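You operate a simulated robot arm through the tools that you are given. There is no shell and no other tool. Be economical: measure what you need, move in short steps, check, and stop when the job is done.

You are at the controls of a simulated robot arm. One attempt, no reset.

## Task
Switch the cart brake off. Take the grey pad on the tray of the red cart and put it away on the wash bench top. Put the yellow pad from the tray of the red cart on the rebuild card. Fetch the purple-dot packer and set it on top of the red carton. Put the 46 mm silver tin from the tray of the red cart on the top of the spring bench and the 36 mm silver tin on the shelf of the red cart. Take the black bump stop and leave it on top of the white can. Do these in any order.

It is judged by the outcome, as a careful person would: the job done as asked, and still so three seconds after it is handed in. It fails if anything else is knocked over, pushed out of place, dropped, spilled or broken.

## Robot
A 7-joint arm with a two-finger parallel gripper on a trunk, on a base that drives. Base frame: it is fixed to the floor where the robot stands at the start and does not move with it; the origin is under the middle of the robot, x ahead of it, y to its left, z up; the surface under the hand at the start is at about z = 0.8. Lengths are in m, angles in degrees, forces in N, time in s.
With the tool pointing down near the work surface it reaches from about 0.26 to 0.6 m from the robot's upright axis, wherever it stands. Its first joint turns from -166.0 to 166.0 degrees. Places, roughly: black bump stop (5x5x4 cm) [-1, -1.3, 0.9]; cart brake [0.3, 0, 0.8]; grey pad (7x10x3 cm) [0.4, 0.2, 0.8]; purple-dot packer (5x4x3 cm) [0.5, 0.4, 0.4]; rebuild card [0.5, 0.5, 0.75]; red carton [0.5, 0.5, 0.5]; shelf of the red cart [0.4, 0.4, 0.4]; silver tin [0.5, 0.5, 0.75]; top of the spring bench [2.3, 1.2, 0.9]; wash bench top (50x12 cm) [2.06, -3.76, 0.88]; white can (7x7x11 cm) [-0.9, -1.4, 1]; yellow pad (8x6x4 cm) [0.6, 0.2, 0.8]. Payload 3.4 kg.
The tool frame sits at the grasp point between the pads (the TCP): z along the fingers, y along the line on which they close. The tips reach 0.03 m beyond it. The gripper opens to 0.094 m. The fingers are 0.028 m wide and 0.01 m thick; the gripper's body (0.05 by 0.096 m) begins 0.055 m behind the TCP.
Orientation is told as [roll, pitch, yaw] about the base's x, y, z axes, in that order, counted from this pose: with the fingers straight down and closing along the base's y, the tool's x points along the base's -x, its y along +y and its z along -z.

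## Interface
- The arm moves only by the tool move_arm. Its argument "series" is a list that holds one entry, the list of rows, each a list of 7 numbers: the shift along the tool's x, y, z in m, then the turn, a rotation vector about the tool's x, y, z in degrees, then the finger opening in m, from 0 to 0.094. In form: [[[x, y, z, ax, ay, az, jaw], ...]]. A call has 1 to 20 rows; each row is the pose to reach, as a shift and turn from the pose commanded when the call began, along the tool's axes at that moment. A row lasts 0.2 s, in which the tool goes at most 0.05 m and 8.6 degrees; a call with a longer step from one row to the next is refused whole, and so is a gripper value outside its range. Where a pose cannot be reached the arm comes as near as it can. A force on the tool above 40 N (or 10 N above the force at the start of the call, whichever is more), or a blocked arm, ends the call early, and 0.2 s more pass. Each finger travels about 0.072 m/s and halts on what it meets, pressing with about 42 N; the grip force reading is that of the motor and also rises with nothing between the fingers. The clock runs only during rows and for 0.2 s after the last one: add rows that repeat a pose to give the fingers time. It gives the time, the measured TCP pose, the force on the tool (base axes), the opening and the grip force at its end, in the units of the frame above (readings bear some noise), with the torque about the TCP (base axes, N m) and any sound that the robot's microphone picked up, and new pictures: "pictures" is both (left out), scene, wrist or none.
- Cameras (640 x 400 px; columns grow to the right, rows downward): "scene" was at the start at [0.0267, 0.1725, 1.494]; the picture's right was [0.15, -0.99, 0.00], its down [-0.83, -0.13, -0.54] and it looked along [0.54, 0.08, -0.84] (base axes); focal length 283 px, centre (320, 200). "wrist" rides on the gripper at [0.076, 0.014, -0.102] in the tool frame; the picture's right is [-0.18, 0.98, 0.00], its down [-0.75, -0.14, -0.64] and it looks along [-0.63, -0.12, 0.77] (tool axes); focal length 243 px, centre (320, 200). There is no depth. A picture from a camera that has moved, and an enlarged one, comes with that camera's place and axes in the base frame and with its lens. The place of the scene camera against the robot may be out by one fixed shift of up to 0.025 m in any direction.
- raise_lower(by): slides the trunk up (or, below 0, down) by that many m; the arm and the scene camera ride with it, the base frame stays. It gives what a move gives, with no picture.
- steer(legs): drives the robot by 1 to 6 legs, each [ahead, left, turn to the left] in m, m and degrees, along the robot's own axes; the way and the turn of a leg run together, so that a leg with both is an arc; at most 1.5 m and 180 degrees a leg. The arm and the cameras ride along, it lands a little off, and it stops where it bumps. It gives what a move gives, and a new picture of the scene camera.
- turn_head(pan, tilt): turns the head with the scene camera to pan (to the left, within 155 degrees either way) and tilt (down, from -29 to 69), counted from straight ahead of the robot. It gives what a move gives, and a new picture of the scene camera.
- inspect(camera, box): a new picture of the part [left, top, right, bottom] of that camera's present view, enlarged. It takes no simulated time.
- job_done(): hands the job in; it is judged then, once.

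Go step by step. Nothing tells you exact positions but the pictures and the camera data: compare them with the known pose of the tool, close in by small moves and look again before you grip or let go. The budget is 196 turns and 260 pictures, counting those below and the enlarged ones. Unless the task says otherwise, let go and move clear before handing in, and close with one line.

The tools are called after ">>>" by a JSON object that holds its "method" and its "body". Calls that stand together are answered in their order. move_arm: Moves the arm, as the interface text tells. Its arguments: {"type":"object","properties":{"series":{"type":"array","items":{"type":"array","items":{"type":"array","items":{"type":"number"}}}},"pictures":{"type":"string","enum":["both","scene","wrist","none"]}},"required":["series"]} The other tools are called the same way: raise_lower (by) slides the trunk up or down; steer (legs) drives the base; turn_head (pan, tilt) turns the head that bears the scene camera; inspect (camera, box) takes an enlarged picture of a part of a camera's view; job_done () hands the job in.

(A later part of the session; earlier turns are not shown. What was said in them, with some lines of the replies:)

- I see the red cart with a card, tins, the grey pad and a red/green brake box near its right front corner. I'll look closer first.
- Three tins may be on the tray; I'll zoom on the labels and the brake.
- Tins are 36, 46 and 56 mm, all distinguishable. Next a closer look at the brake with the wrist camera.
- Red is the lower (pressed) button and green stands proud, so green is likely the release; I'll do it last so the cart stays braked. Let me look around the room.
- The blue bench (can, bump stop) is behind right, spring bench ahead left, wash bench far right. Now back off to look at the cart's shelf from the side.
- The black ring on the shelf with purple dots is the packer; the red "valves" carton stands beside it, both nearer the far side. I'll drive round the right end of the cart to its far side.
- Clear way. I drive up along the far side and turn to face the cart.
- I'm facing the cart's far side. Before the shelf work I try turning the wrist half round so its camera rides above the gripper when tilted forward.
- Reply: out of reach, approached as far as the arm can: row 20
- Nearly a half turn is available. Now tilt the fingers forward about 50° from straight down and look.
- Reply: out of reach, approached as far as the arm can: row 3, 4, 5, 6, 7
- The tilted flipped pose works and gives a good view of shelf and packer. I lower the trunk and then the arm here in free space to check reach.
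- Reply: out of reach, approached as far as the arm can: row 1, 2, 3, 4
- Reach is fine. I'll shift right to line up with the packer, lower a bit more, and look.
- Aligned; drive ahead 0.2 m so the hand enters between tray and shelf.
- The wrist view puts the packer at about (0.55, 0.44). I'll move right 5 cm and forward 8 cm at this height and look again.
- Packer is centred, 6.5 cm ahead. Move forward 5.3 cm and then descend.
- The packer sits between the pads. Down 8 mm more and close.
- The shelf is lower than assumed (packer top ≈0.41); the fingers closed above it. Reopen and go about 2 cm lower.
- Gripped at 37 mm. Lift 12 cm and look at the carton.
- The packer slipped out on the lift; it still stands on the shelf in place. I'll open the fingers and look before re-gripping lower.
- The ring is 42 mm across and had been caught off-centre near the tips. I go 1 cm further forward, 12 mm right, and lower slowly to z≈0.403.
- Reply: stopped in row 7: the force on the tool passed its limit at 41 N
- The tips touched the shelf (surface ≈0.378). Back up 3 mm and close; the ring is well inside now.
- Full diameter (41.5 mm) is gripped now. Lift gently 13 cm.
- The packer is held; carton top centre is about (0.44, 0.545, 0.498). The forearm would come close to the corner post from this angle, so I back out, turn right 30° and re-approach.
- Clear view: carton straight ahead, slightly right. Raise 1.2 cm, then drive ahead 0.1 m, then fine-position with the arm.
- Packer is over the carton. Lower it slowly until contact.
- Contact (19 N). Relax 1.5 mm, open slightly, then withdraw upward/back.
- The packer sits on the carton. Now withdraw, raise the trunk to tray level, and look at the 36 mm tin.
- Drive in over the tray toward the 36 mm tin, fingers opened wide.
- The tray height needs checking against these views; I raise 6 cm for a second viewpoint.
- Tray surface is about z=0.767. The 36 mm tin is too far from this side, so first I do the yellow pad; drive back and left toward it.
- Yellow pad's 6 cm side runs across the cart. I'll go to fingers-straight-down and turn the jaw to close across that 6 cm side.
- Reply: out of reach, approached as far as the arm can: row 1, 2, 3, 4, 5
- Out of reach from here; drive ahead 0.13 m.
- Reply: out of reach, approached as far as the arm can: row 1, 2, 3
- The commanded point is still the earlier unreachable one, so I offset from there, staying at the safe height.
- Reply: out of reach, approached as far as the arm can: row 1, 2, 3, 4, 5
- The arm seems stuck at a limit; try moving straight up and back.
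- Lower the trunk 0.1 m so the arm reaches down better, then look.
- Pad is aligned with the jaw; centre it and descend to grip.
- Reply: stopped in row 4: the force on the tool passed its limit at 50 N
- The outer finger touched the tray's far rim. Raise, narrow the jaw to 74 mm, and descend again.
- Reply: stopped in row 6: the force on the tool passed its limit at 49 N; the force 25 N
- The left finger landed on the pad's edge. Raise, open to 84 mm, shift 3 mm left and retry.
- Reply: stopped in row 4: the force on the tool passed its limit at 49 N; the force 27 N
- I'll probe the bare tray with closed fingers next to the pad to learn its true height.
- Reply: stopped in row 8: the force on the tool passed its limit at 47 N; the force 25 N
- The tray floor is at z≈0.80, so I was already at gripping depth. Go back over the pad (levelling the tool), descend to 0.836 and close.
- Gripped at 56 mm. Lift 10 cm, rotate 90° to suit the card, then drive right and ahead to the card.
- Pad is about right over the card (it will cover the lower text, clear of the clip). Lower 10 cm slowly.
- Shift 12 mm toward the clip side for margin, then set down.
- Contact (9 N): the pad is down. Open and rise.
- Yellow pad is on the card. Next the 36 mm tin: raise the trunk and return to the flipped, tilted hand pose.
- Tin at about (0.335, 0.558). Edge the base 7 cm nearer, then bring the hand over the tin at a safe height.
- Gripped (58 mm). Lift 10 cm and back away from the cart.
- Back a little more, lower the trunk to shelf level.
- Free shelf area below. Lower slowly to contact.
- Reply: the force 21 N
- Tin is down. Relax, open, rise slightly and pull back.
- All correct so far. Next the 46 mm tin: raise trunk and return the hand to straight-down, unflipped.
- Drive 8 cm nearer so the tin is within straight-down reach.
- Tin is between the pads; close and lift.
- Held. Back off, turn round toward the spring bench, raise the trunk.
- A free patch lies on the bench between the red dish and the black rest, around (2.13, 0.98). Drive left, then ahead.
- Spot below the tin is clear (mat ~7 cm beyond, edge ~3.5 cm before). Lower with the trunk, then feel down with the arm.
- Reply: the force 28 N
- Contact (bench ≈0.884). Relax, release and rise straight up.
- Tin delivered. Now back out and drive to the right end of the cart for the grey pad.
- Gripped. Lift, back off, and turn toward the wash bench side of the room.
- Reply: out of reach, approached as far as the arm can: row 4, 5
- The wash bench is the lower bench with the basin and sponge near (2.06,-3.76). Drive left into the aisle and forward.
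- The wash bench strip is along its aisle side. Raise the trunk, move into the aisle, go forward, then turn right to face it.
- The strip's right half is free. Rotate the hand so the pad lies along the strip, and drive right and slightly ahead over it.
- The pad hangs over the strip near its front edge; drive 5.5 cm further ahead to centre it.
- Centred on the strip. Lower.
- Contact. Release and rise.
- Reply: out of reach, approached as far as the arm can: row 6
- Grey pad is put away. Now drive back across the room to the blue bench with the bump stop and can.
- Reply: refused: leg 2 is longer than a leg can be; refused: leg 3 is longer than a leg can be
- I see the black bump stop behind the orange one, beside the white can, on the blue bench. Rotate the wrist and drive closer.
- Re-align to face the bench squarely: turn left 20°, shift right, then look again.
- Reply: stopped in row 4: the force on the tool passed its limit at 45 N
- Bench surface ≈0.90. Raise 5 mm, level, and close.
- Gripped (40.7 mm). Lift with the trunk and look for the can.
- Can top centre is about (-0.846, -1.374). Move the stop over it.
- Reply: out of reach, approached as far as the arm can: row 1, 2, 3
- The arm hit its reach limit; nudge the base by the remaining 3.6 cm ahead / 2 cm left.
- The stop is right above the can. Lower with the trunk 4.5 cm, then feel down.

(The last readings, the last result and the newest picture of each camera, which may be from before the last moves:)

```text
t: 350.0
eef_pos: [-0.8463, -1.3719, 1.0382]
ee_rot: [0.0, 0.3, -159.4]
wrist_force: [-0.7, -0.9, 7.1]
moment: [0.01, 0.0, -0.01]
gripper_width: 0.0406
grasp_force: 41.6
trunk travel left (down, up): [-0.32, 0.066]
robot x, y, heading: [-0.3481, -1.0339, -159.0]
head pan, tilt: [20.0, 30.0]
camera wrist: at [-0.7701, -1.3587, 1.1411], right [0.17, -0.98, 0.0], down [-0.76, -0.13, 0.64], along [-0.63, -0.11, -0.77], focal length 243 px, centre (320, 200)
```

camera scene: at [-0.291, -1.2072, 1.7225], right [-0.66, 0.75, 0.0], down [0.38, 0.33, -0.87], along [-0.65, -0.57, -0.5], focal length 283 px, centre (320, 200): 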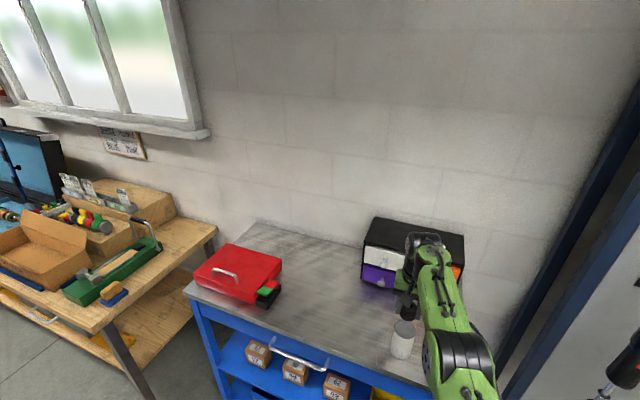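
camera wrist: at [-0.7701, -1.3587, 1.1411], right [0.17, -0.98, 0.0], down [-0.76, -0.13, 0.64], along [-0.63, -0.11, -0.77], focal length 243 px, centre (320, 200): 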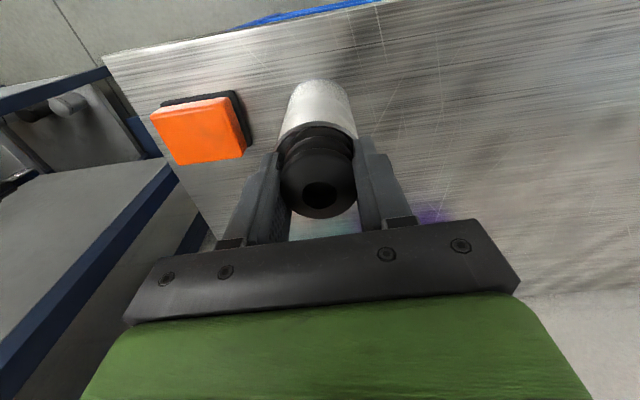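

Contact at 7 N. Release gently and rise.

>>> {"method": "move_arm", "body": {"series": [[[0, 0, -0.001, 0, 0, 0, 0.035], [0, 0, -0.001, 0, 0, 0, 0.045], [0, 0, -0.001, 0, 0, 0, 0.055], [0, 0, -0.001, 0, 0, 0, 0.062], [0, 0, -0.02, 0, 0, 0, 0.062], [0, 0, -0.05, 0, 0, 0, 0.062], [0, 0, -0.06, 0, 0, 0, 0.062]]], "pictures": "wrist"}}

>>> {"method": "raise_lower", "body": {"by": 0.06}}

>>> {"method": "steer", "body": {"legs": [[-0.3, 0, 0]]}}

>>> {"method": "inspect", "body": {"camera": "scene", "box": [340, 200, 480, 300]}}

```text
t: 351.6
eef_pos: [-0.8438, -1.366, 1.0953]
ee_rot: [0.0, 0.3, -159.4]
wrist_force: [0.8, 0.5, -0.4]
moment: [0.0, 0.02, 0.0]
gripper_width: 0.0619
grasp_force: 0.1
out of reach, approached as far as the arm can: row 6, 7
trunk travel left (down, up): [-0.32, 0.066]
robot x, y, heading: [-0.3525, -1.0377, -158.7]
head pan, tilt: [20.0, 30.0]
camera wrist: at [-0.768, -1.3527, 1.2003], right [0.17, -0.98, 0.0], down [-0.76, -0.13, 0.64], along [-0.63, -0.11, -0.77], focal length 243 px, centre (320, 200)
```

wrist: 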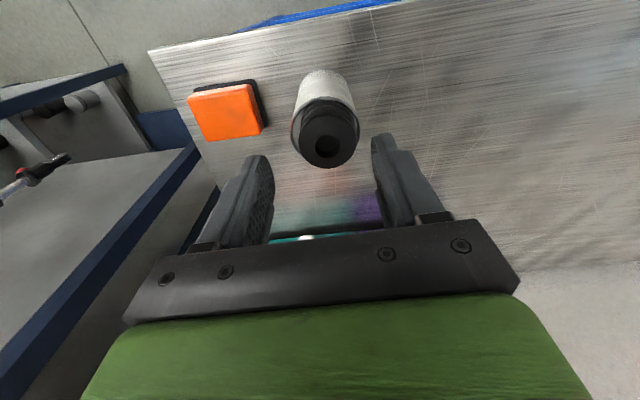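

```text
t: 352.6
eef_pos: [-0.8447, -1.3657, 1.1546]
ee_rot: [0.0, 0.3, -159.4]
wrist_force: [0.9, 0.6, -0.4]
moment: [-0.01, -0.02, 0.01]
gripper_width: 0.0621
grasp_force: 0.2
trunk travel left (down, up): [-0.38, 0.006]
robot x, y, heading: [-0.3497, -1.0369, -159.1]
head pan, tilt: [20.0, 30.0]
```

```text
t: 354.6
eef_pos: [-0.5611, -1.2578, 1.1553]
ee_rot: [-0.1, 0.2, -159.4]
wrist_force: [0.9, 0.1, 0.2]
moment: [-0.01, -0.02, 0.03]
gripper_width: 0.062
grasp_force: 0.1
trunk travel left (down, up): [-0.38, 0.006]
robot x, y, heading: [-0.0684, -0.9299, -158.9]
head pan, tilt: [20.0, 30.0]
camera scene: at [-0.0075, -1.0974, 1.7371], right [-0.66, 0.75, 0.0], down [0.38, 0.33, -0.87], along [-0.65, -0.57, -0.5], focal length 283 px, centre (320, 200)
```

scene: 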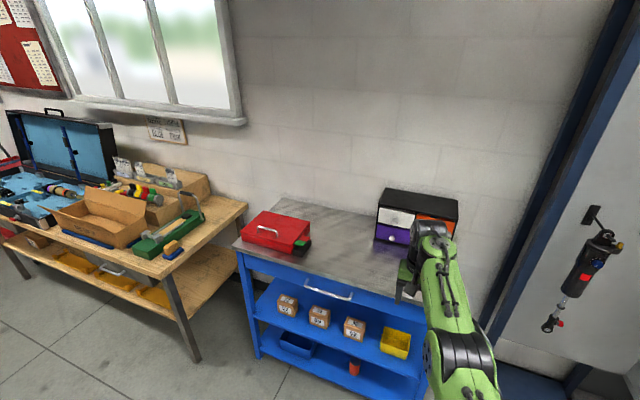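

```text
4.00 times, centred on (410, 250) of scene
camera zoom: at [-0.0075, -1.0974, 1.7371], right [-0.66, 0.75, 0.0], down [0.38, 0.33, -0.87], along [-0.65, -0.57, -0.5], focal length 1132 px, centre (-40, 0)
```

zoom: 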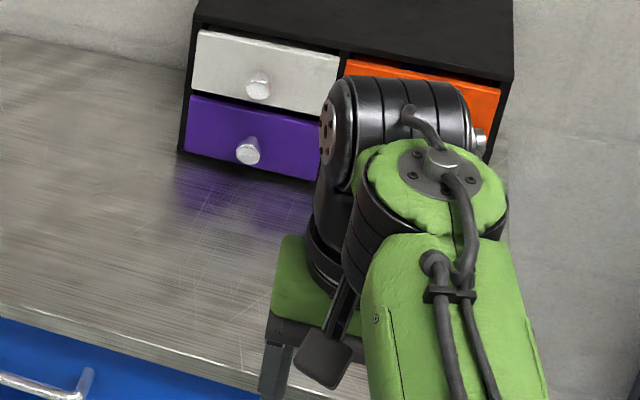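

The bump stop stands on the can. Last job: the brake. Turn and drive to the near side of the cart.

>>> {"method": "steer", "body": {"legs": [[0, 0, 159], [-0.15, 0.8, 0]]}}

>>> {"method": "turn_head", "body": {"pan": 0, "tilt": 50}}

```text
t: 365.6
eef_pos: [0.3522, 0.0085, 1.1548]
ee_rot: [-0.1, 0.3, 0.0]
wrist_force: [0.1, -1.0, -0.5]
moment: [-0.01, 0.02, 0.01]
gripper_width: 0.0621
grasp_force: 0.1
trunk travel left (down, up): [-0.38, 0.006]
robot x, y, heading: [-0.2311, -0.125, 0.7]
head pan, tilt: [20.0, 30.0]
camera scene: at [-0.1848, 0.0669, 1.737], right [0.35, -0.94, 0.0], down [-0.47, -0.18, -0.87], along [0.81, 0.3, -0.5], focal length 283 px, centre (320, 200)
```

scene: 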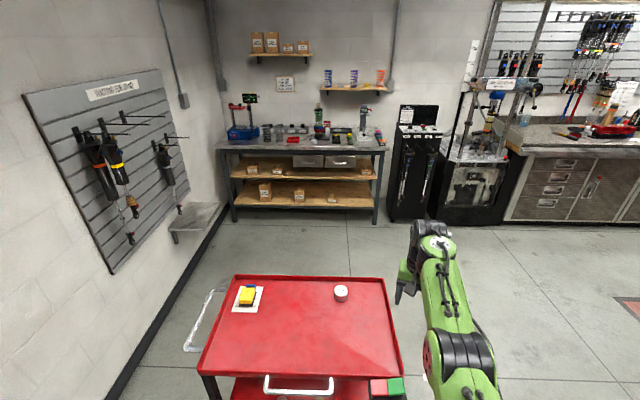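

```text
t: 366.4
eef_pos: [0.3526, 0.0089, 1.1558]
ee_rot: [-0.1, 0.3, 0.1]
wrist_force: [0.2, 0.0, 0.1]
moment: [0.0, 0.03, 0.02]
gripper_width: 0.0623
grasp_force: 0.2
trunk travel left (down, up): [-0.38, 0.006]
robot x, y, heading: [-0.2268, -0.1265, 0.8]
head pan, tilt: [0.0, 50.0]
camera scene: at [-0.1923, 0.0354, 1.7076], right [0.01, -1.0, 0.0], down [-0.77, -0.01, -0.64], along [0.64, 0.01, -0.77], focal length 283 px, centre (320, 200)
```

scene: 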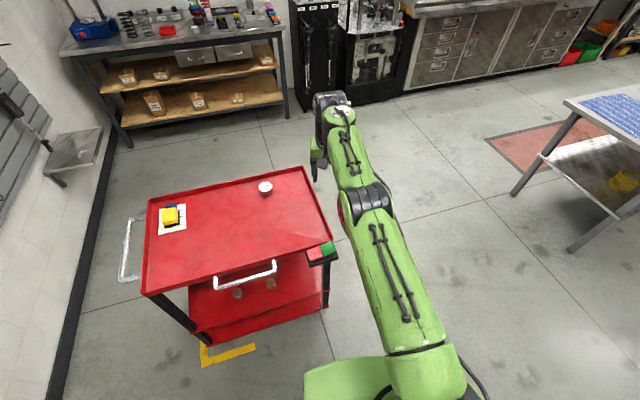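

>>> {"method": "raise_lower", "body": {"by": -0.17}}

>>> {"method": "move_arm", "body": {"series": [[[0.04, 0, 0, 0, 0, 0, 0.04], [0.08, 0, 0, 0, 0, 0, 0.02], [0.1, 0, 0.02, 0, 0, 0, 0.0], [0.1, 0, 0.03, 0, 0, 0, 0.0], [0.1, 0, 0.03, 0, 0, 0, 0.0]]], "pictures": "wrist"}}

>>> {"method": "inspect", "body": {"camera": "wrist", "box": [220, 20, 460, 170]}}

```text
t: 368.3
eef_pos: [0.352, 0.0093, 0.9856]
ee_rot: [-0.1, 0.2, 0.0]
wrist_force: [0.7, 0.0, 0.0]
moment: [-0.02, 0.02, 0.0]
gripper_width: 0.0622
grasp_force: 0.0
trunk travel left (down, up): [-0.21, 0.176]
robot x, y, heading: [-0.2253, -0.1278, 0.6]
head pan, tilt: [0.0, 50.0]
```

```text
t: 369.5
eef_pos: [0.2522, 0.0074, 0.9555]
ee_rot: [-0.1, 0.2, 0.0]
wrist_force: [-0.2, 0.2, -0.3]
moment: [-0.01, 0.01, 0.0]
gripper_width: 0.0002
grasp_force: 32.7
trunk travel left (down, up): [-0.21, 0.176]
robot x, y, heading: [-0.2231, -0.1251, 0.6]
head pan, tilt: [0.0, 50.0]
camera wrist: at [0.1762, 0.0212, 1.06], right [0.18, 0.98, 0.0], down [0.76, -0.14, 0.64], along [0.63, -0.12, -0.77], focal length 243 px, centre (320, 200)
```

wrist: 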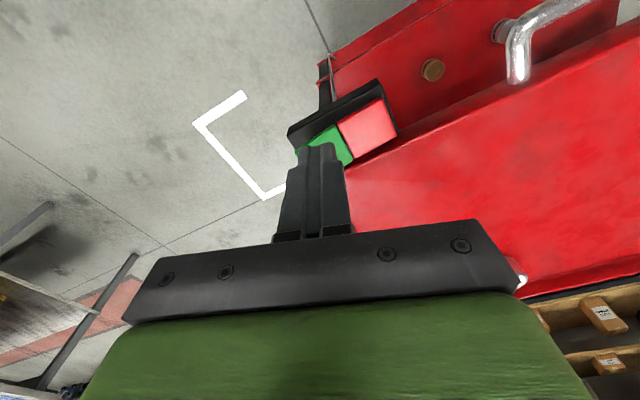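

```text
2.67 times, centred on (340, 95) of wrist
camera zoom: at [0.1762, 0.0212, 1.06], right [0.18, 0.98, 0.0], down [0.76, -0.14, 0.64], along [0.63, -0.12, -0.77], focal length 647 px, centre (267, 480)
```

zoom: 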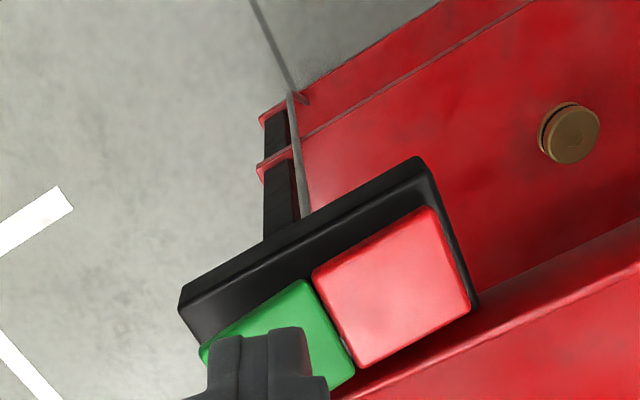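

Green button centre ≈ (0.293, 0.003), top ≈0.834. Move above it and press down slowly with closed fingers.

>>> {"method": "move_arm", "body": {"series": [[[-0.02, -0.003, 0.02, 0, 0, 0, 0.0], [-0.041, -0.005, 0.05, 0, 0, 0, 0.0], [-0.041, -0.005, 0.078, 0, 0, 0, 0.0], [-0.041, -0.005, 0.078, 0, 0, 0, 0.0]]], "pictures": "both"}}

>>> {"method": "inspect", "body": {"camera": "scene", "box": [270, 200, 390, 290]}}

```text
t: 370.5
eef_pos: [0.2939, 0.0021, 0.8771]
ee_rot: [0.0, 0.2, 0.2]
wrist_force: [0.4, 0.2, 0.7]
moment: [-0.01, 0.02, -0.01]
gripper_width: 0.0
grasp_force: 32.5
trunk travel left (down, up): [-0.21, 0.176]
robot x, y, heading: [-0.2257, -0.1262, 0.8]
head pan, tilt: [0.0, 50.0]
camera scene: at [-0.1926, 0.0354, 1.5377], right [0.01, -1.0, 0.0], down [-0.77, -0.01, -0.64], along [0.64, 0.01, -0.77], focal length 283 px, centre (320, 200)
camera wrist: at [0.2176, 0.0163, 0.9816], right [0.18, 0.98, 0.0], down [0.76, -0.14, 0.64], along [0.63, -0.12, -0.77], focal length 243 px, centre (320, 200)
```

scene: 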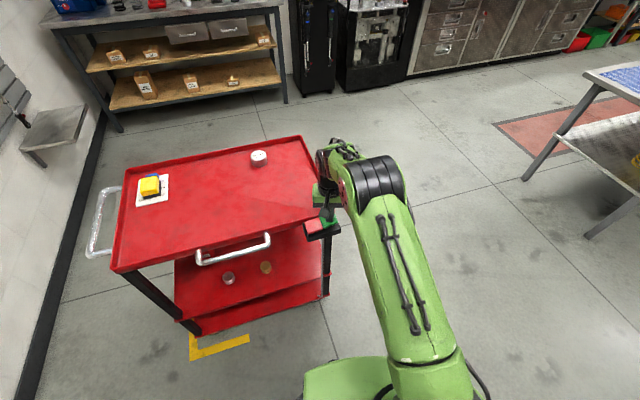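
wrist: 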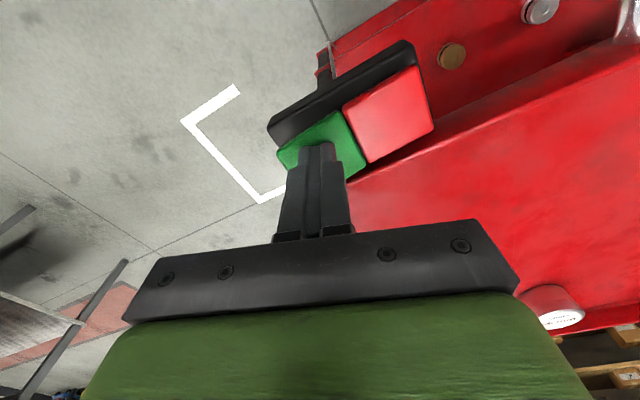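

```text
4.44 times, centred on (330, 245) of scene
camera zoom: at [-0.1926, 0.0354, 1.5377], right [0.01, -1.0, 0.0], down [-0.77, -0.01, -0.64], along [0.64, 0.01, -0.77], focal length 1258 px, centre (276, 0)
```

zoom: 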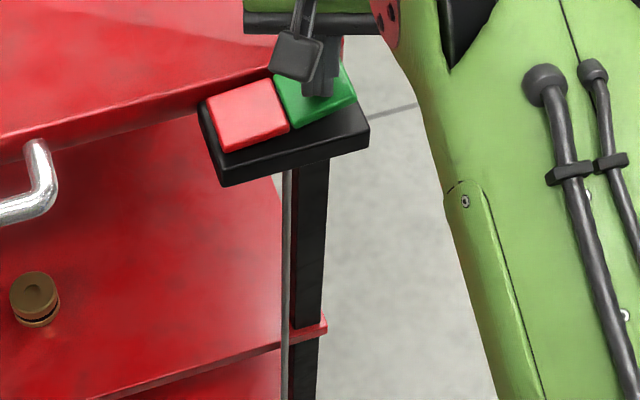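

The fingertips are over the green button. Press.

>>> {"method": "move_arm", "body": {"series": [[[0, 0, 0.005, 0, 0, 0, 0.0], [0, 0, 0.01, 0, 0, 0, 0.0], [0, 0, 0.014, 0, 0, 0, 0.0], [0, 0, 0.018, 0, 0, 0, 0.0], [0, 0, 0.021, 0, 0, 0, 0.0], [0, 0, 0.024, 0, 0, 0, 0.0], [0, 0, 0.027, 0, 0, 0, 0.0]]], "pictures": "wrist"}}

>>> {"method": "inspect", "body": {"camera": "scene", "box": [270, 200, 390, 290]}}

```text
t: 371.8
eef_pos: [0.2926, 0.0032, 0.8623]
ee_rot: [0.1, -0.3, 0.2]
wrist_force: [-11.7, -3.9, 18.9]
moment: [0.04, 0.58, 0.16]
gripper_width: 0.0
grasp_force: 33.2
trunk travel left (down, up): [-0.21, 0.176]
robot x, y, heading: [-0.2274, -0.126, 0.4]
head pan, tilt: [0.0, 50.0]
stopped in row 6: the force on the tool passed its limit at 44 N (the readings are from after the stop); the commanded pose is now the measured one
camera wrist: at [0.2154, 0.0171, 0.9659], right [0.18, 0.98, 0.0], down [0.75, -0.14, 0.65], along [0.64, -0.12, -0.76], focal length 243 px, centre (320, 200)
```

wrist: 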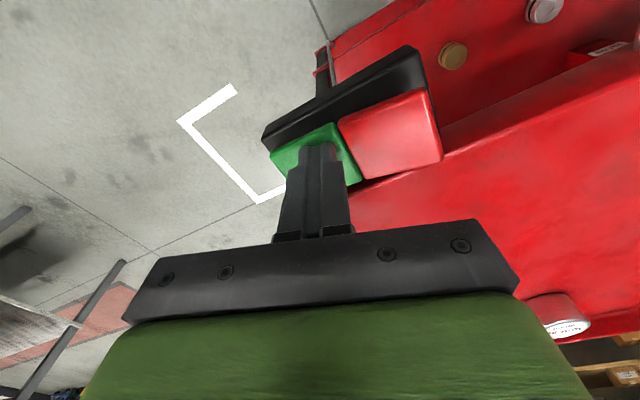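

```text
4.44 times, centred on (330, 245) of scene
camera zoom: at [-0.1967, 0.0343, 1.5378], right [0.01, -1.0, 0.0], down [-0.76, -0.01, -0.64], along [0.64, 0.01, -0.76], focal length 1258 px, centre (276, 0)
```

zoom: 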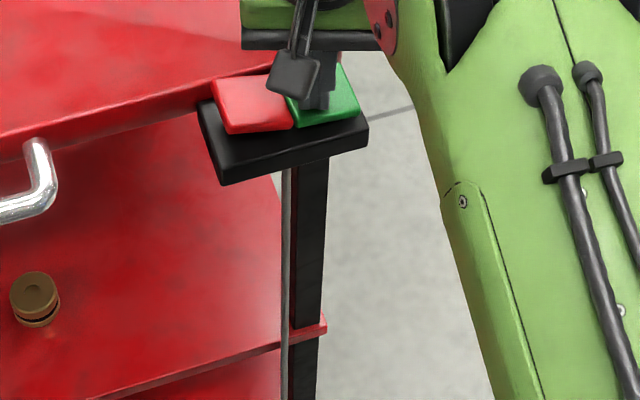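

The switch flipped: green is now down, red up. Lift off and check it stays.

>>> {"method": "move_arm", "body": {"series": [[[0, 0, -0.02, 0, 0, 0, 0.0], [0, 0, -0.06, 0, 0, 0, 0.0], [0.04, 0, -0.1, 0, 0, 0, 0.0], [0.06, 0, -0.11, 0, 0, 0, 0.0], [0.06, 0, -0.11, 0, 0, 0, 0.0]]], "pictures": "both"}}

>>> {"method": "inspect", "body": {"camera": "scene", "box": [270, 200, 390, 290]}}

>>> {"method": "inspect", "body": {"camera": "scene", "box": [90, 120, 350, 360]}}

```text
refused: row 3 steps farther than a row can; nothing moved
```

```text
4.44 times, centred on (330, 245) of scene
camera zoom: at [-0.1967, 0.0343, 1.5378], right [0.01, -1.0, 0.0], down [-0.76, -0.01, -0.64], along [0.64, 0.01, -0.76], focal length 1258 px, centre (276, 0)
```

zoom: 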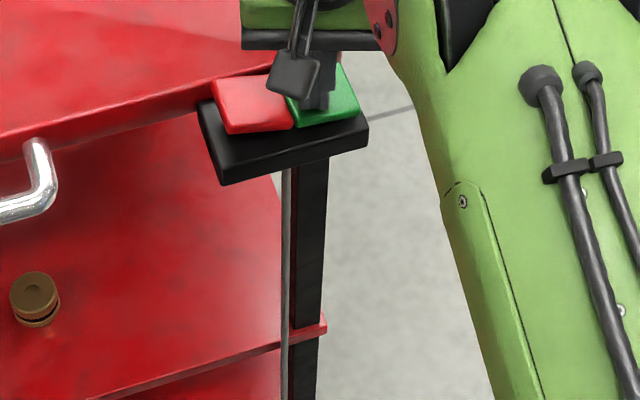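

```text
1.67 times, centred on (220, 240) of scene
camera zoom: at [-0.1967, 0.0343, 1.5378], right [0.01, -1.0, 0.0], down [-0.76, -0.01, -0.64], along [0.64, 0.01, -0.76], focal length 472 px, centre (487, 133)
```

zoom: 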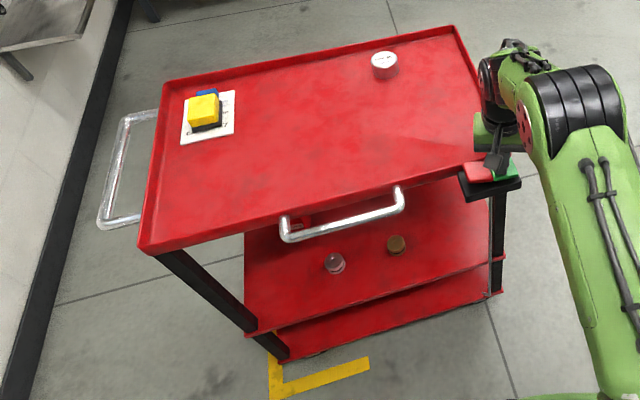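

>>> {"method": "move_arm", "body": {"series": [[[0, 0, -0.02, 0, 0, 0, 0.0], [0, 0, -0.06, 0, 0, 0, 0.0], [0.02, 0, -0.095, 0, 0, 0, 0.0], [0.06, 0, -0.11, 0, 0, 0, 0.0], [0.06, 0, -0.11, 0, 0, 0, 0.0]]], "pictures": "both"}}

>>> {"method": "inspect", "body": {"camera": "scene", "box": [270, 200, 390, 290]}}

>>> {"method": "inspect", "body": {"camera": "wrist", "box": [220, 20, 460, 170]}}

```text
t: 373.0
eef_pos: [0.2347, 0.0053, 0.9657]
ee_rot: [0.1, -0.2, 0.1]
wrist_force: [0.4, 0.5, 0.3]
moment: [0.0, 0.03, -0.01]
gripper_width: 0.0001
grasp_force: 32.7
trunk travel left (down, up): [-0.21, 0.176]
robot x, y, heading: [-0.2241, -0.1264, 0.6]
head pan, tilt: [0.0, 50.0]
camera scene: at [-0.1914, 0.0356, 1.5376], right [0.01, -1.0, 0.0], down [-0.77, -0.01, -0.64], along [0.64, 0.01, -0.77], focal length 283 px, centre (320, 200)
camera wrist: at [0.1582, 0.0185, 1.0702], right [0.18, 0.98, 0.0], down [0.75, -0.14, 0.64], along [0.63, -0.12, -0.76], focal length 243 px, centre (320, 200)
```

scene: 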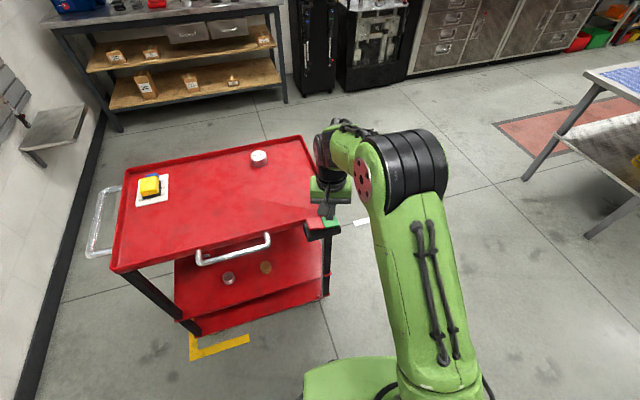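
wrist: 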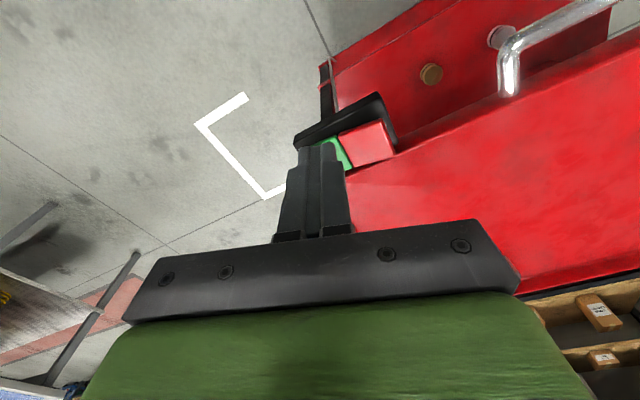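

```text
4.44 times, centred on (330, 245) of scene
camera zoom: at [-0.1914, 0.0356, 1.5376], right [0.01, -1.0, 0.0], down [-0.77, -0.01, -0.64], along [0.64, 0.01, -0.77], focal length 1258 px, centre (276, 0)
```

zoom: 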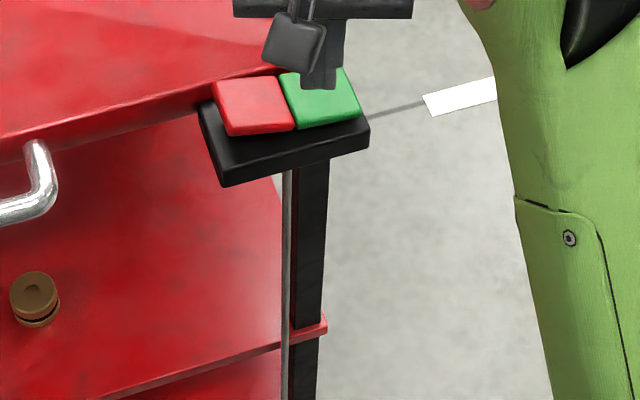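

```text
2.67 times, centred on (340, 95) of wrist
camera zoom: at [0.1582, 0.0185, 1.0702], right [0.18, 0.98, 0.0], down [0.75, -0.14, 0.64], along [0.63, -0.12, -0.76], focal length 647 px, centre (267, 480)
```

zoom: 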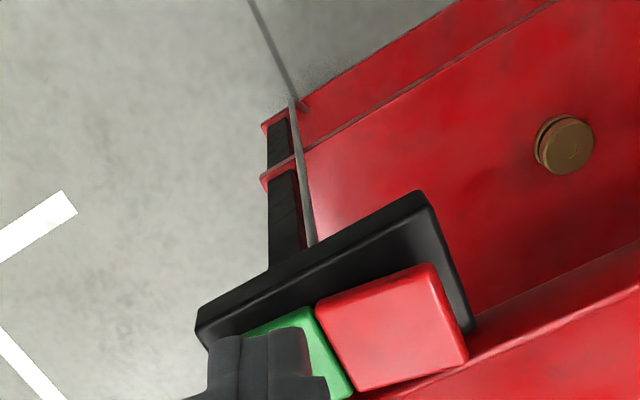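

The switch latched in the new position (green down). Back away slightly and take a last look at the blue bench.

>>> {"method": "steer", "body": {"legs": [[-0.15, 0, 0]]}}

>>> {"method": "turn_head", "body": {"pan": -125, "tilt": 25}}

>>> {"method": "inspect", "body": {"camera": "scene", "box": [160, 120, 400, 270]}}

```text
t: 374.4
eef_pos: [0.0838, 0.0034, 0.9666]
ee_rot: [0.1, -0.3, 0.1]
wrist_force: [-0.2, -0.6, 0.2]
moment: [0.02, -0.02, 0.02]
gripper_width: 0.0
grasp_force: 33.4
trunk travel left (down, up): [-0.21, 0.176]
robot x, y, heading: [-0.3764, -0.1252, 0.8]
head pan, tilt: [0.0, 50.0]
camera scene: at [-0.3448, 0.0339, 1.5377], right [0.01, -1.0, 0.0], down [-0.77, -0.01, -0.64], along [0.64, 0.01, -0.77], focal length 283 px, centre (320, 200)
```

scene: 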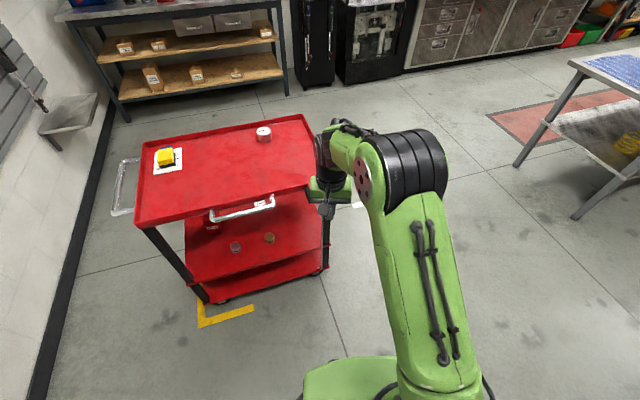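

```text
t: 376.5
eef_pos: [0.0833, 0.0041, 0.9669]
ee_rot: [0.1, -0.3, 0.1]
wrist_force: [-0.5, 0.2, 0.4]
moment: [0.0, 0.0, -0.02]
gripper_width: 0.0
grasp_force: 32.7
trunk travel left (down, up): [-0.21, 0.176]
robot x, y, heading: [-0.3769, -0.1295, 0.5]
head pan, tilt: [-125.0, 25.0]
camera scene: at [-0.4718, -0.0429, 1.5751], right [-0.83, 0.56, 0.0], down [0.24, 0.35, -0.91], along [-0.51, -0.75, -0.42], focal length 283 px, centre (320, 200)
```

scene: 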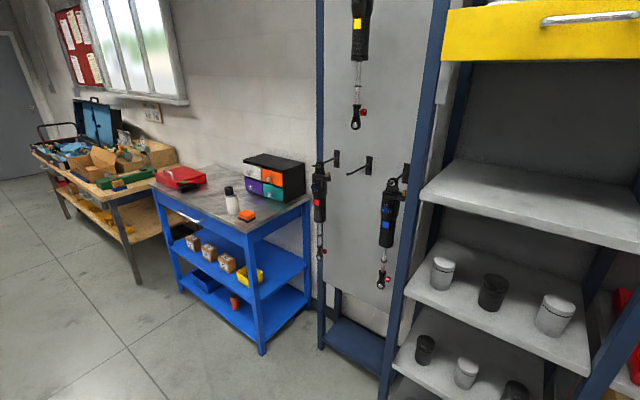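

```text
2.67 times, centred on (280, 195) of scene
camera zoom: at [-0.4718, -0.0429, 1.5751], right [-0.83, 0.56, 0.0], down [0.24, 0.35, -0.91], along [-0.51, -0.75, -0.42], focal length 755 px, centre (427, 213)
```

zoom: 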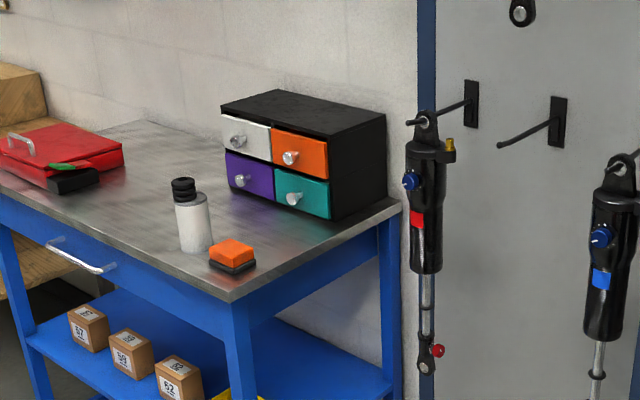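

The bump stop stands on the white can, everything else looks in place, and the hand is clear. Handing in.

>>> {"method": "job_done", "body": {}}

```text
The job is handed in.
```

All six parts of the job are done and handed in. One part is an inference: the brake switch has no labels, so I read off as green button down, red up. It started with red pressed in, and I flipped it.
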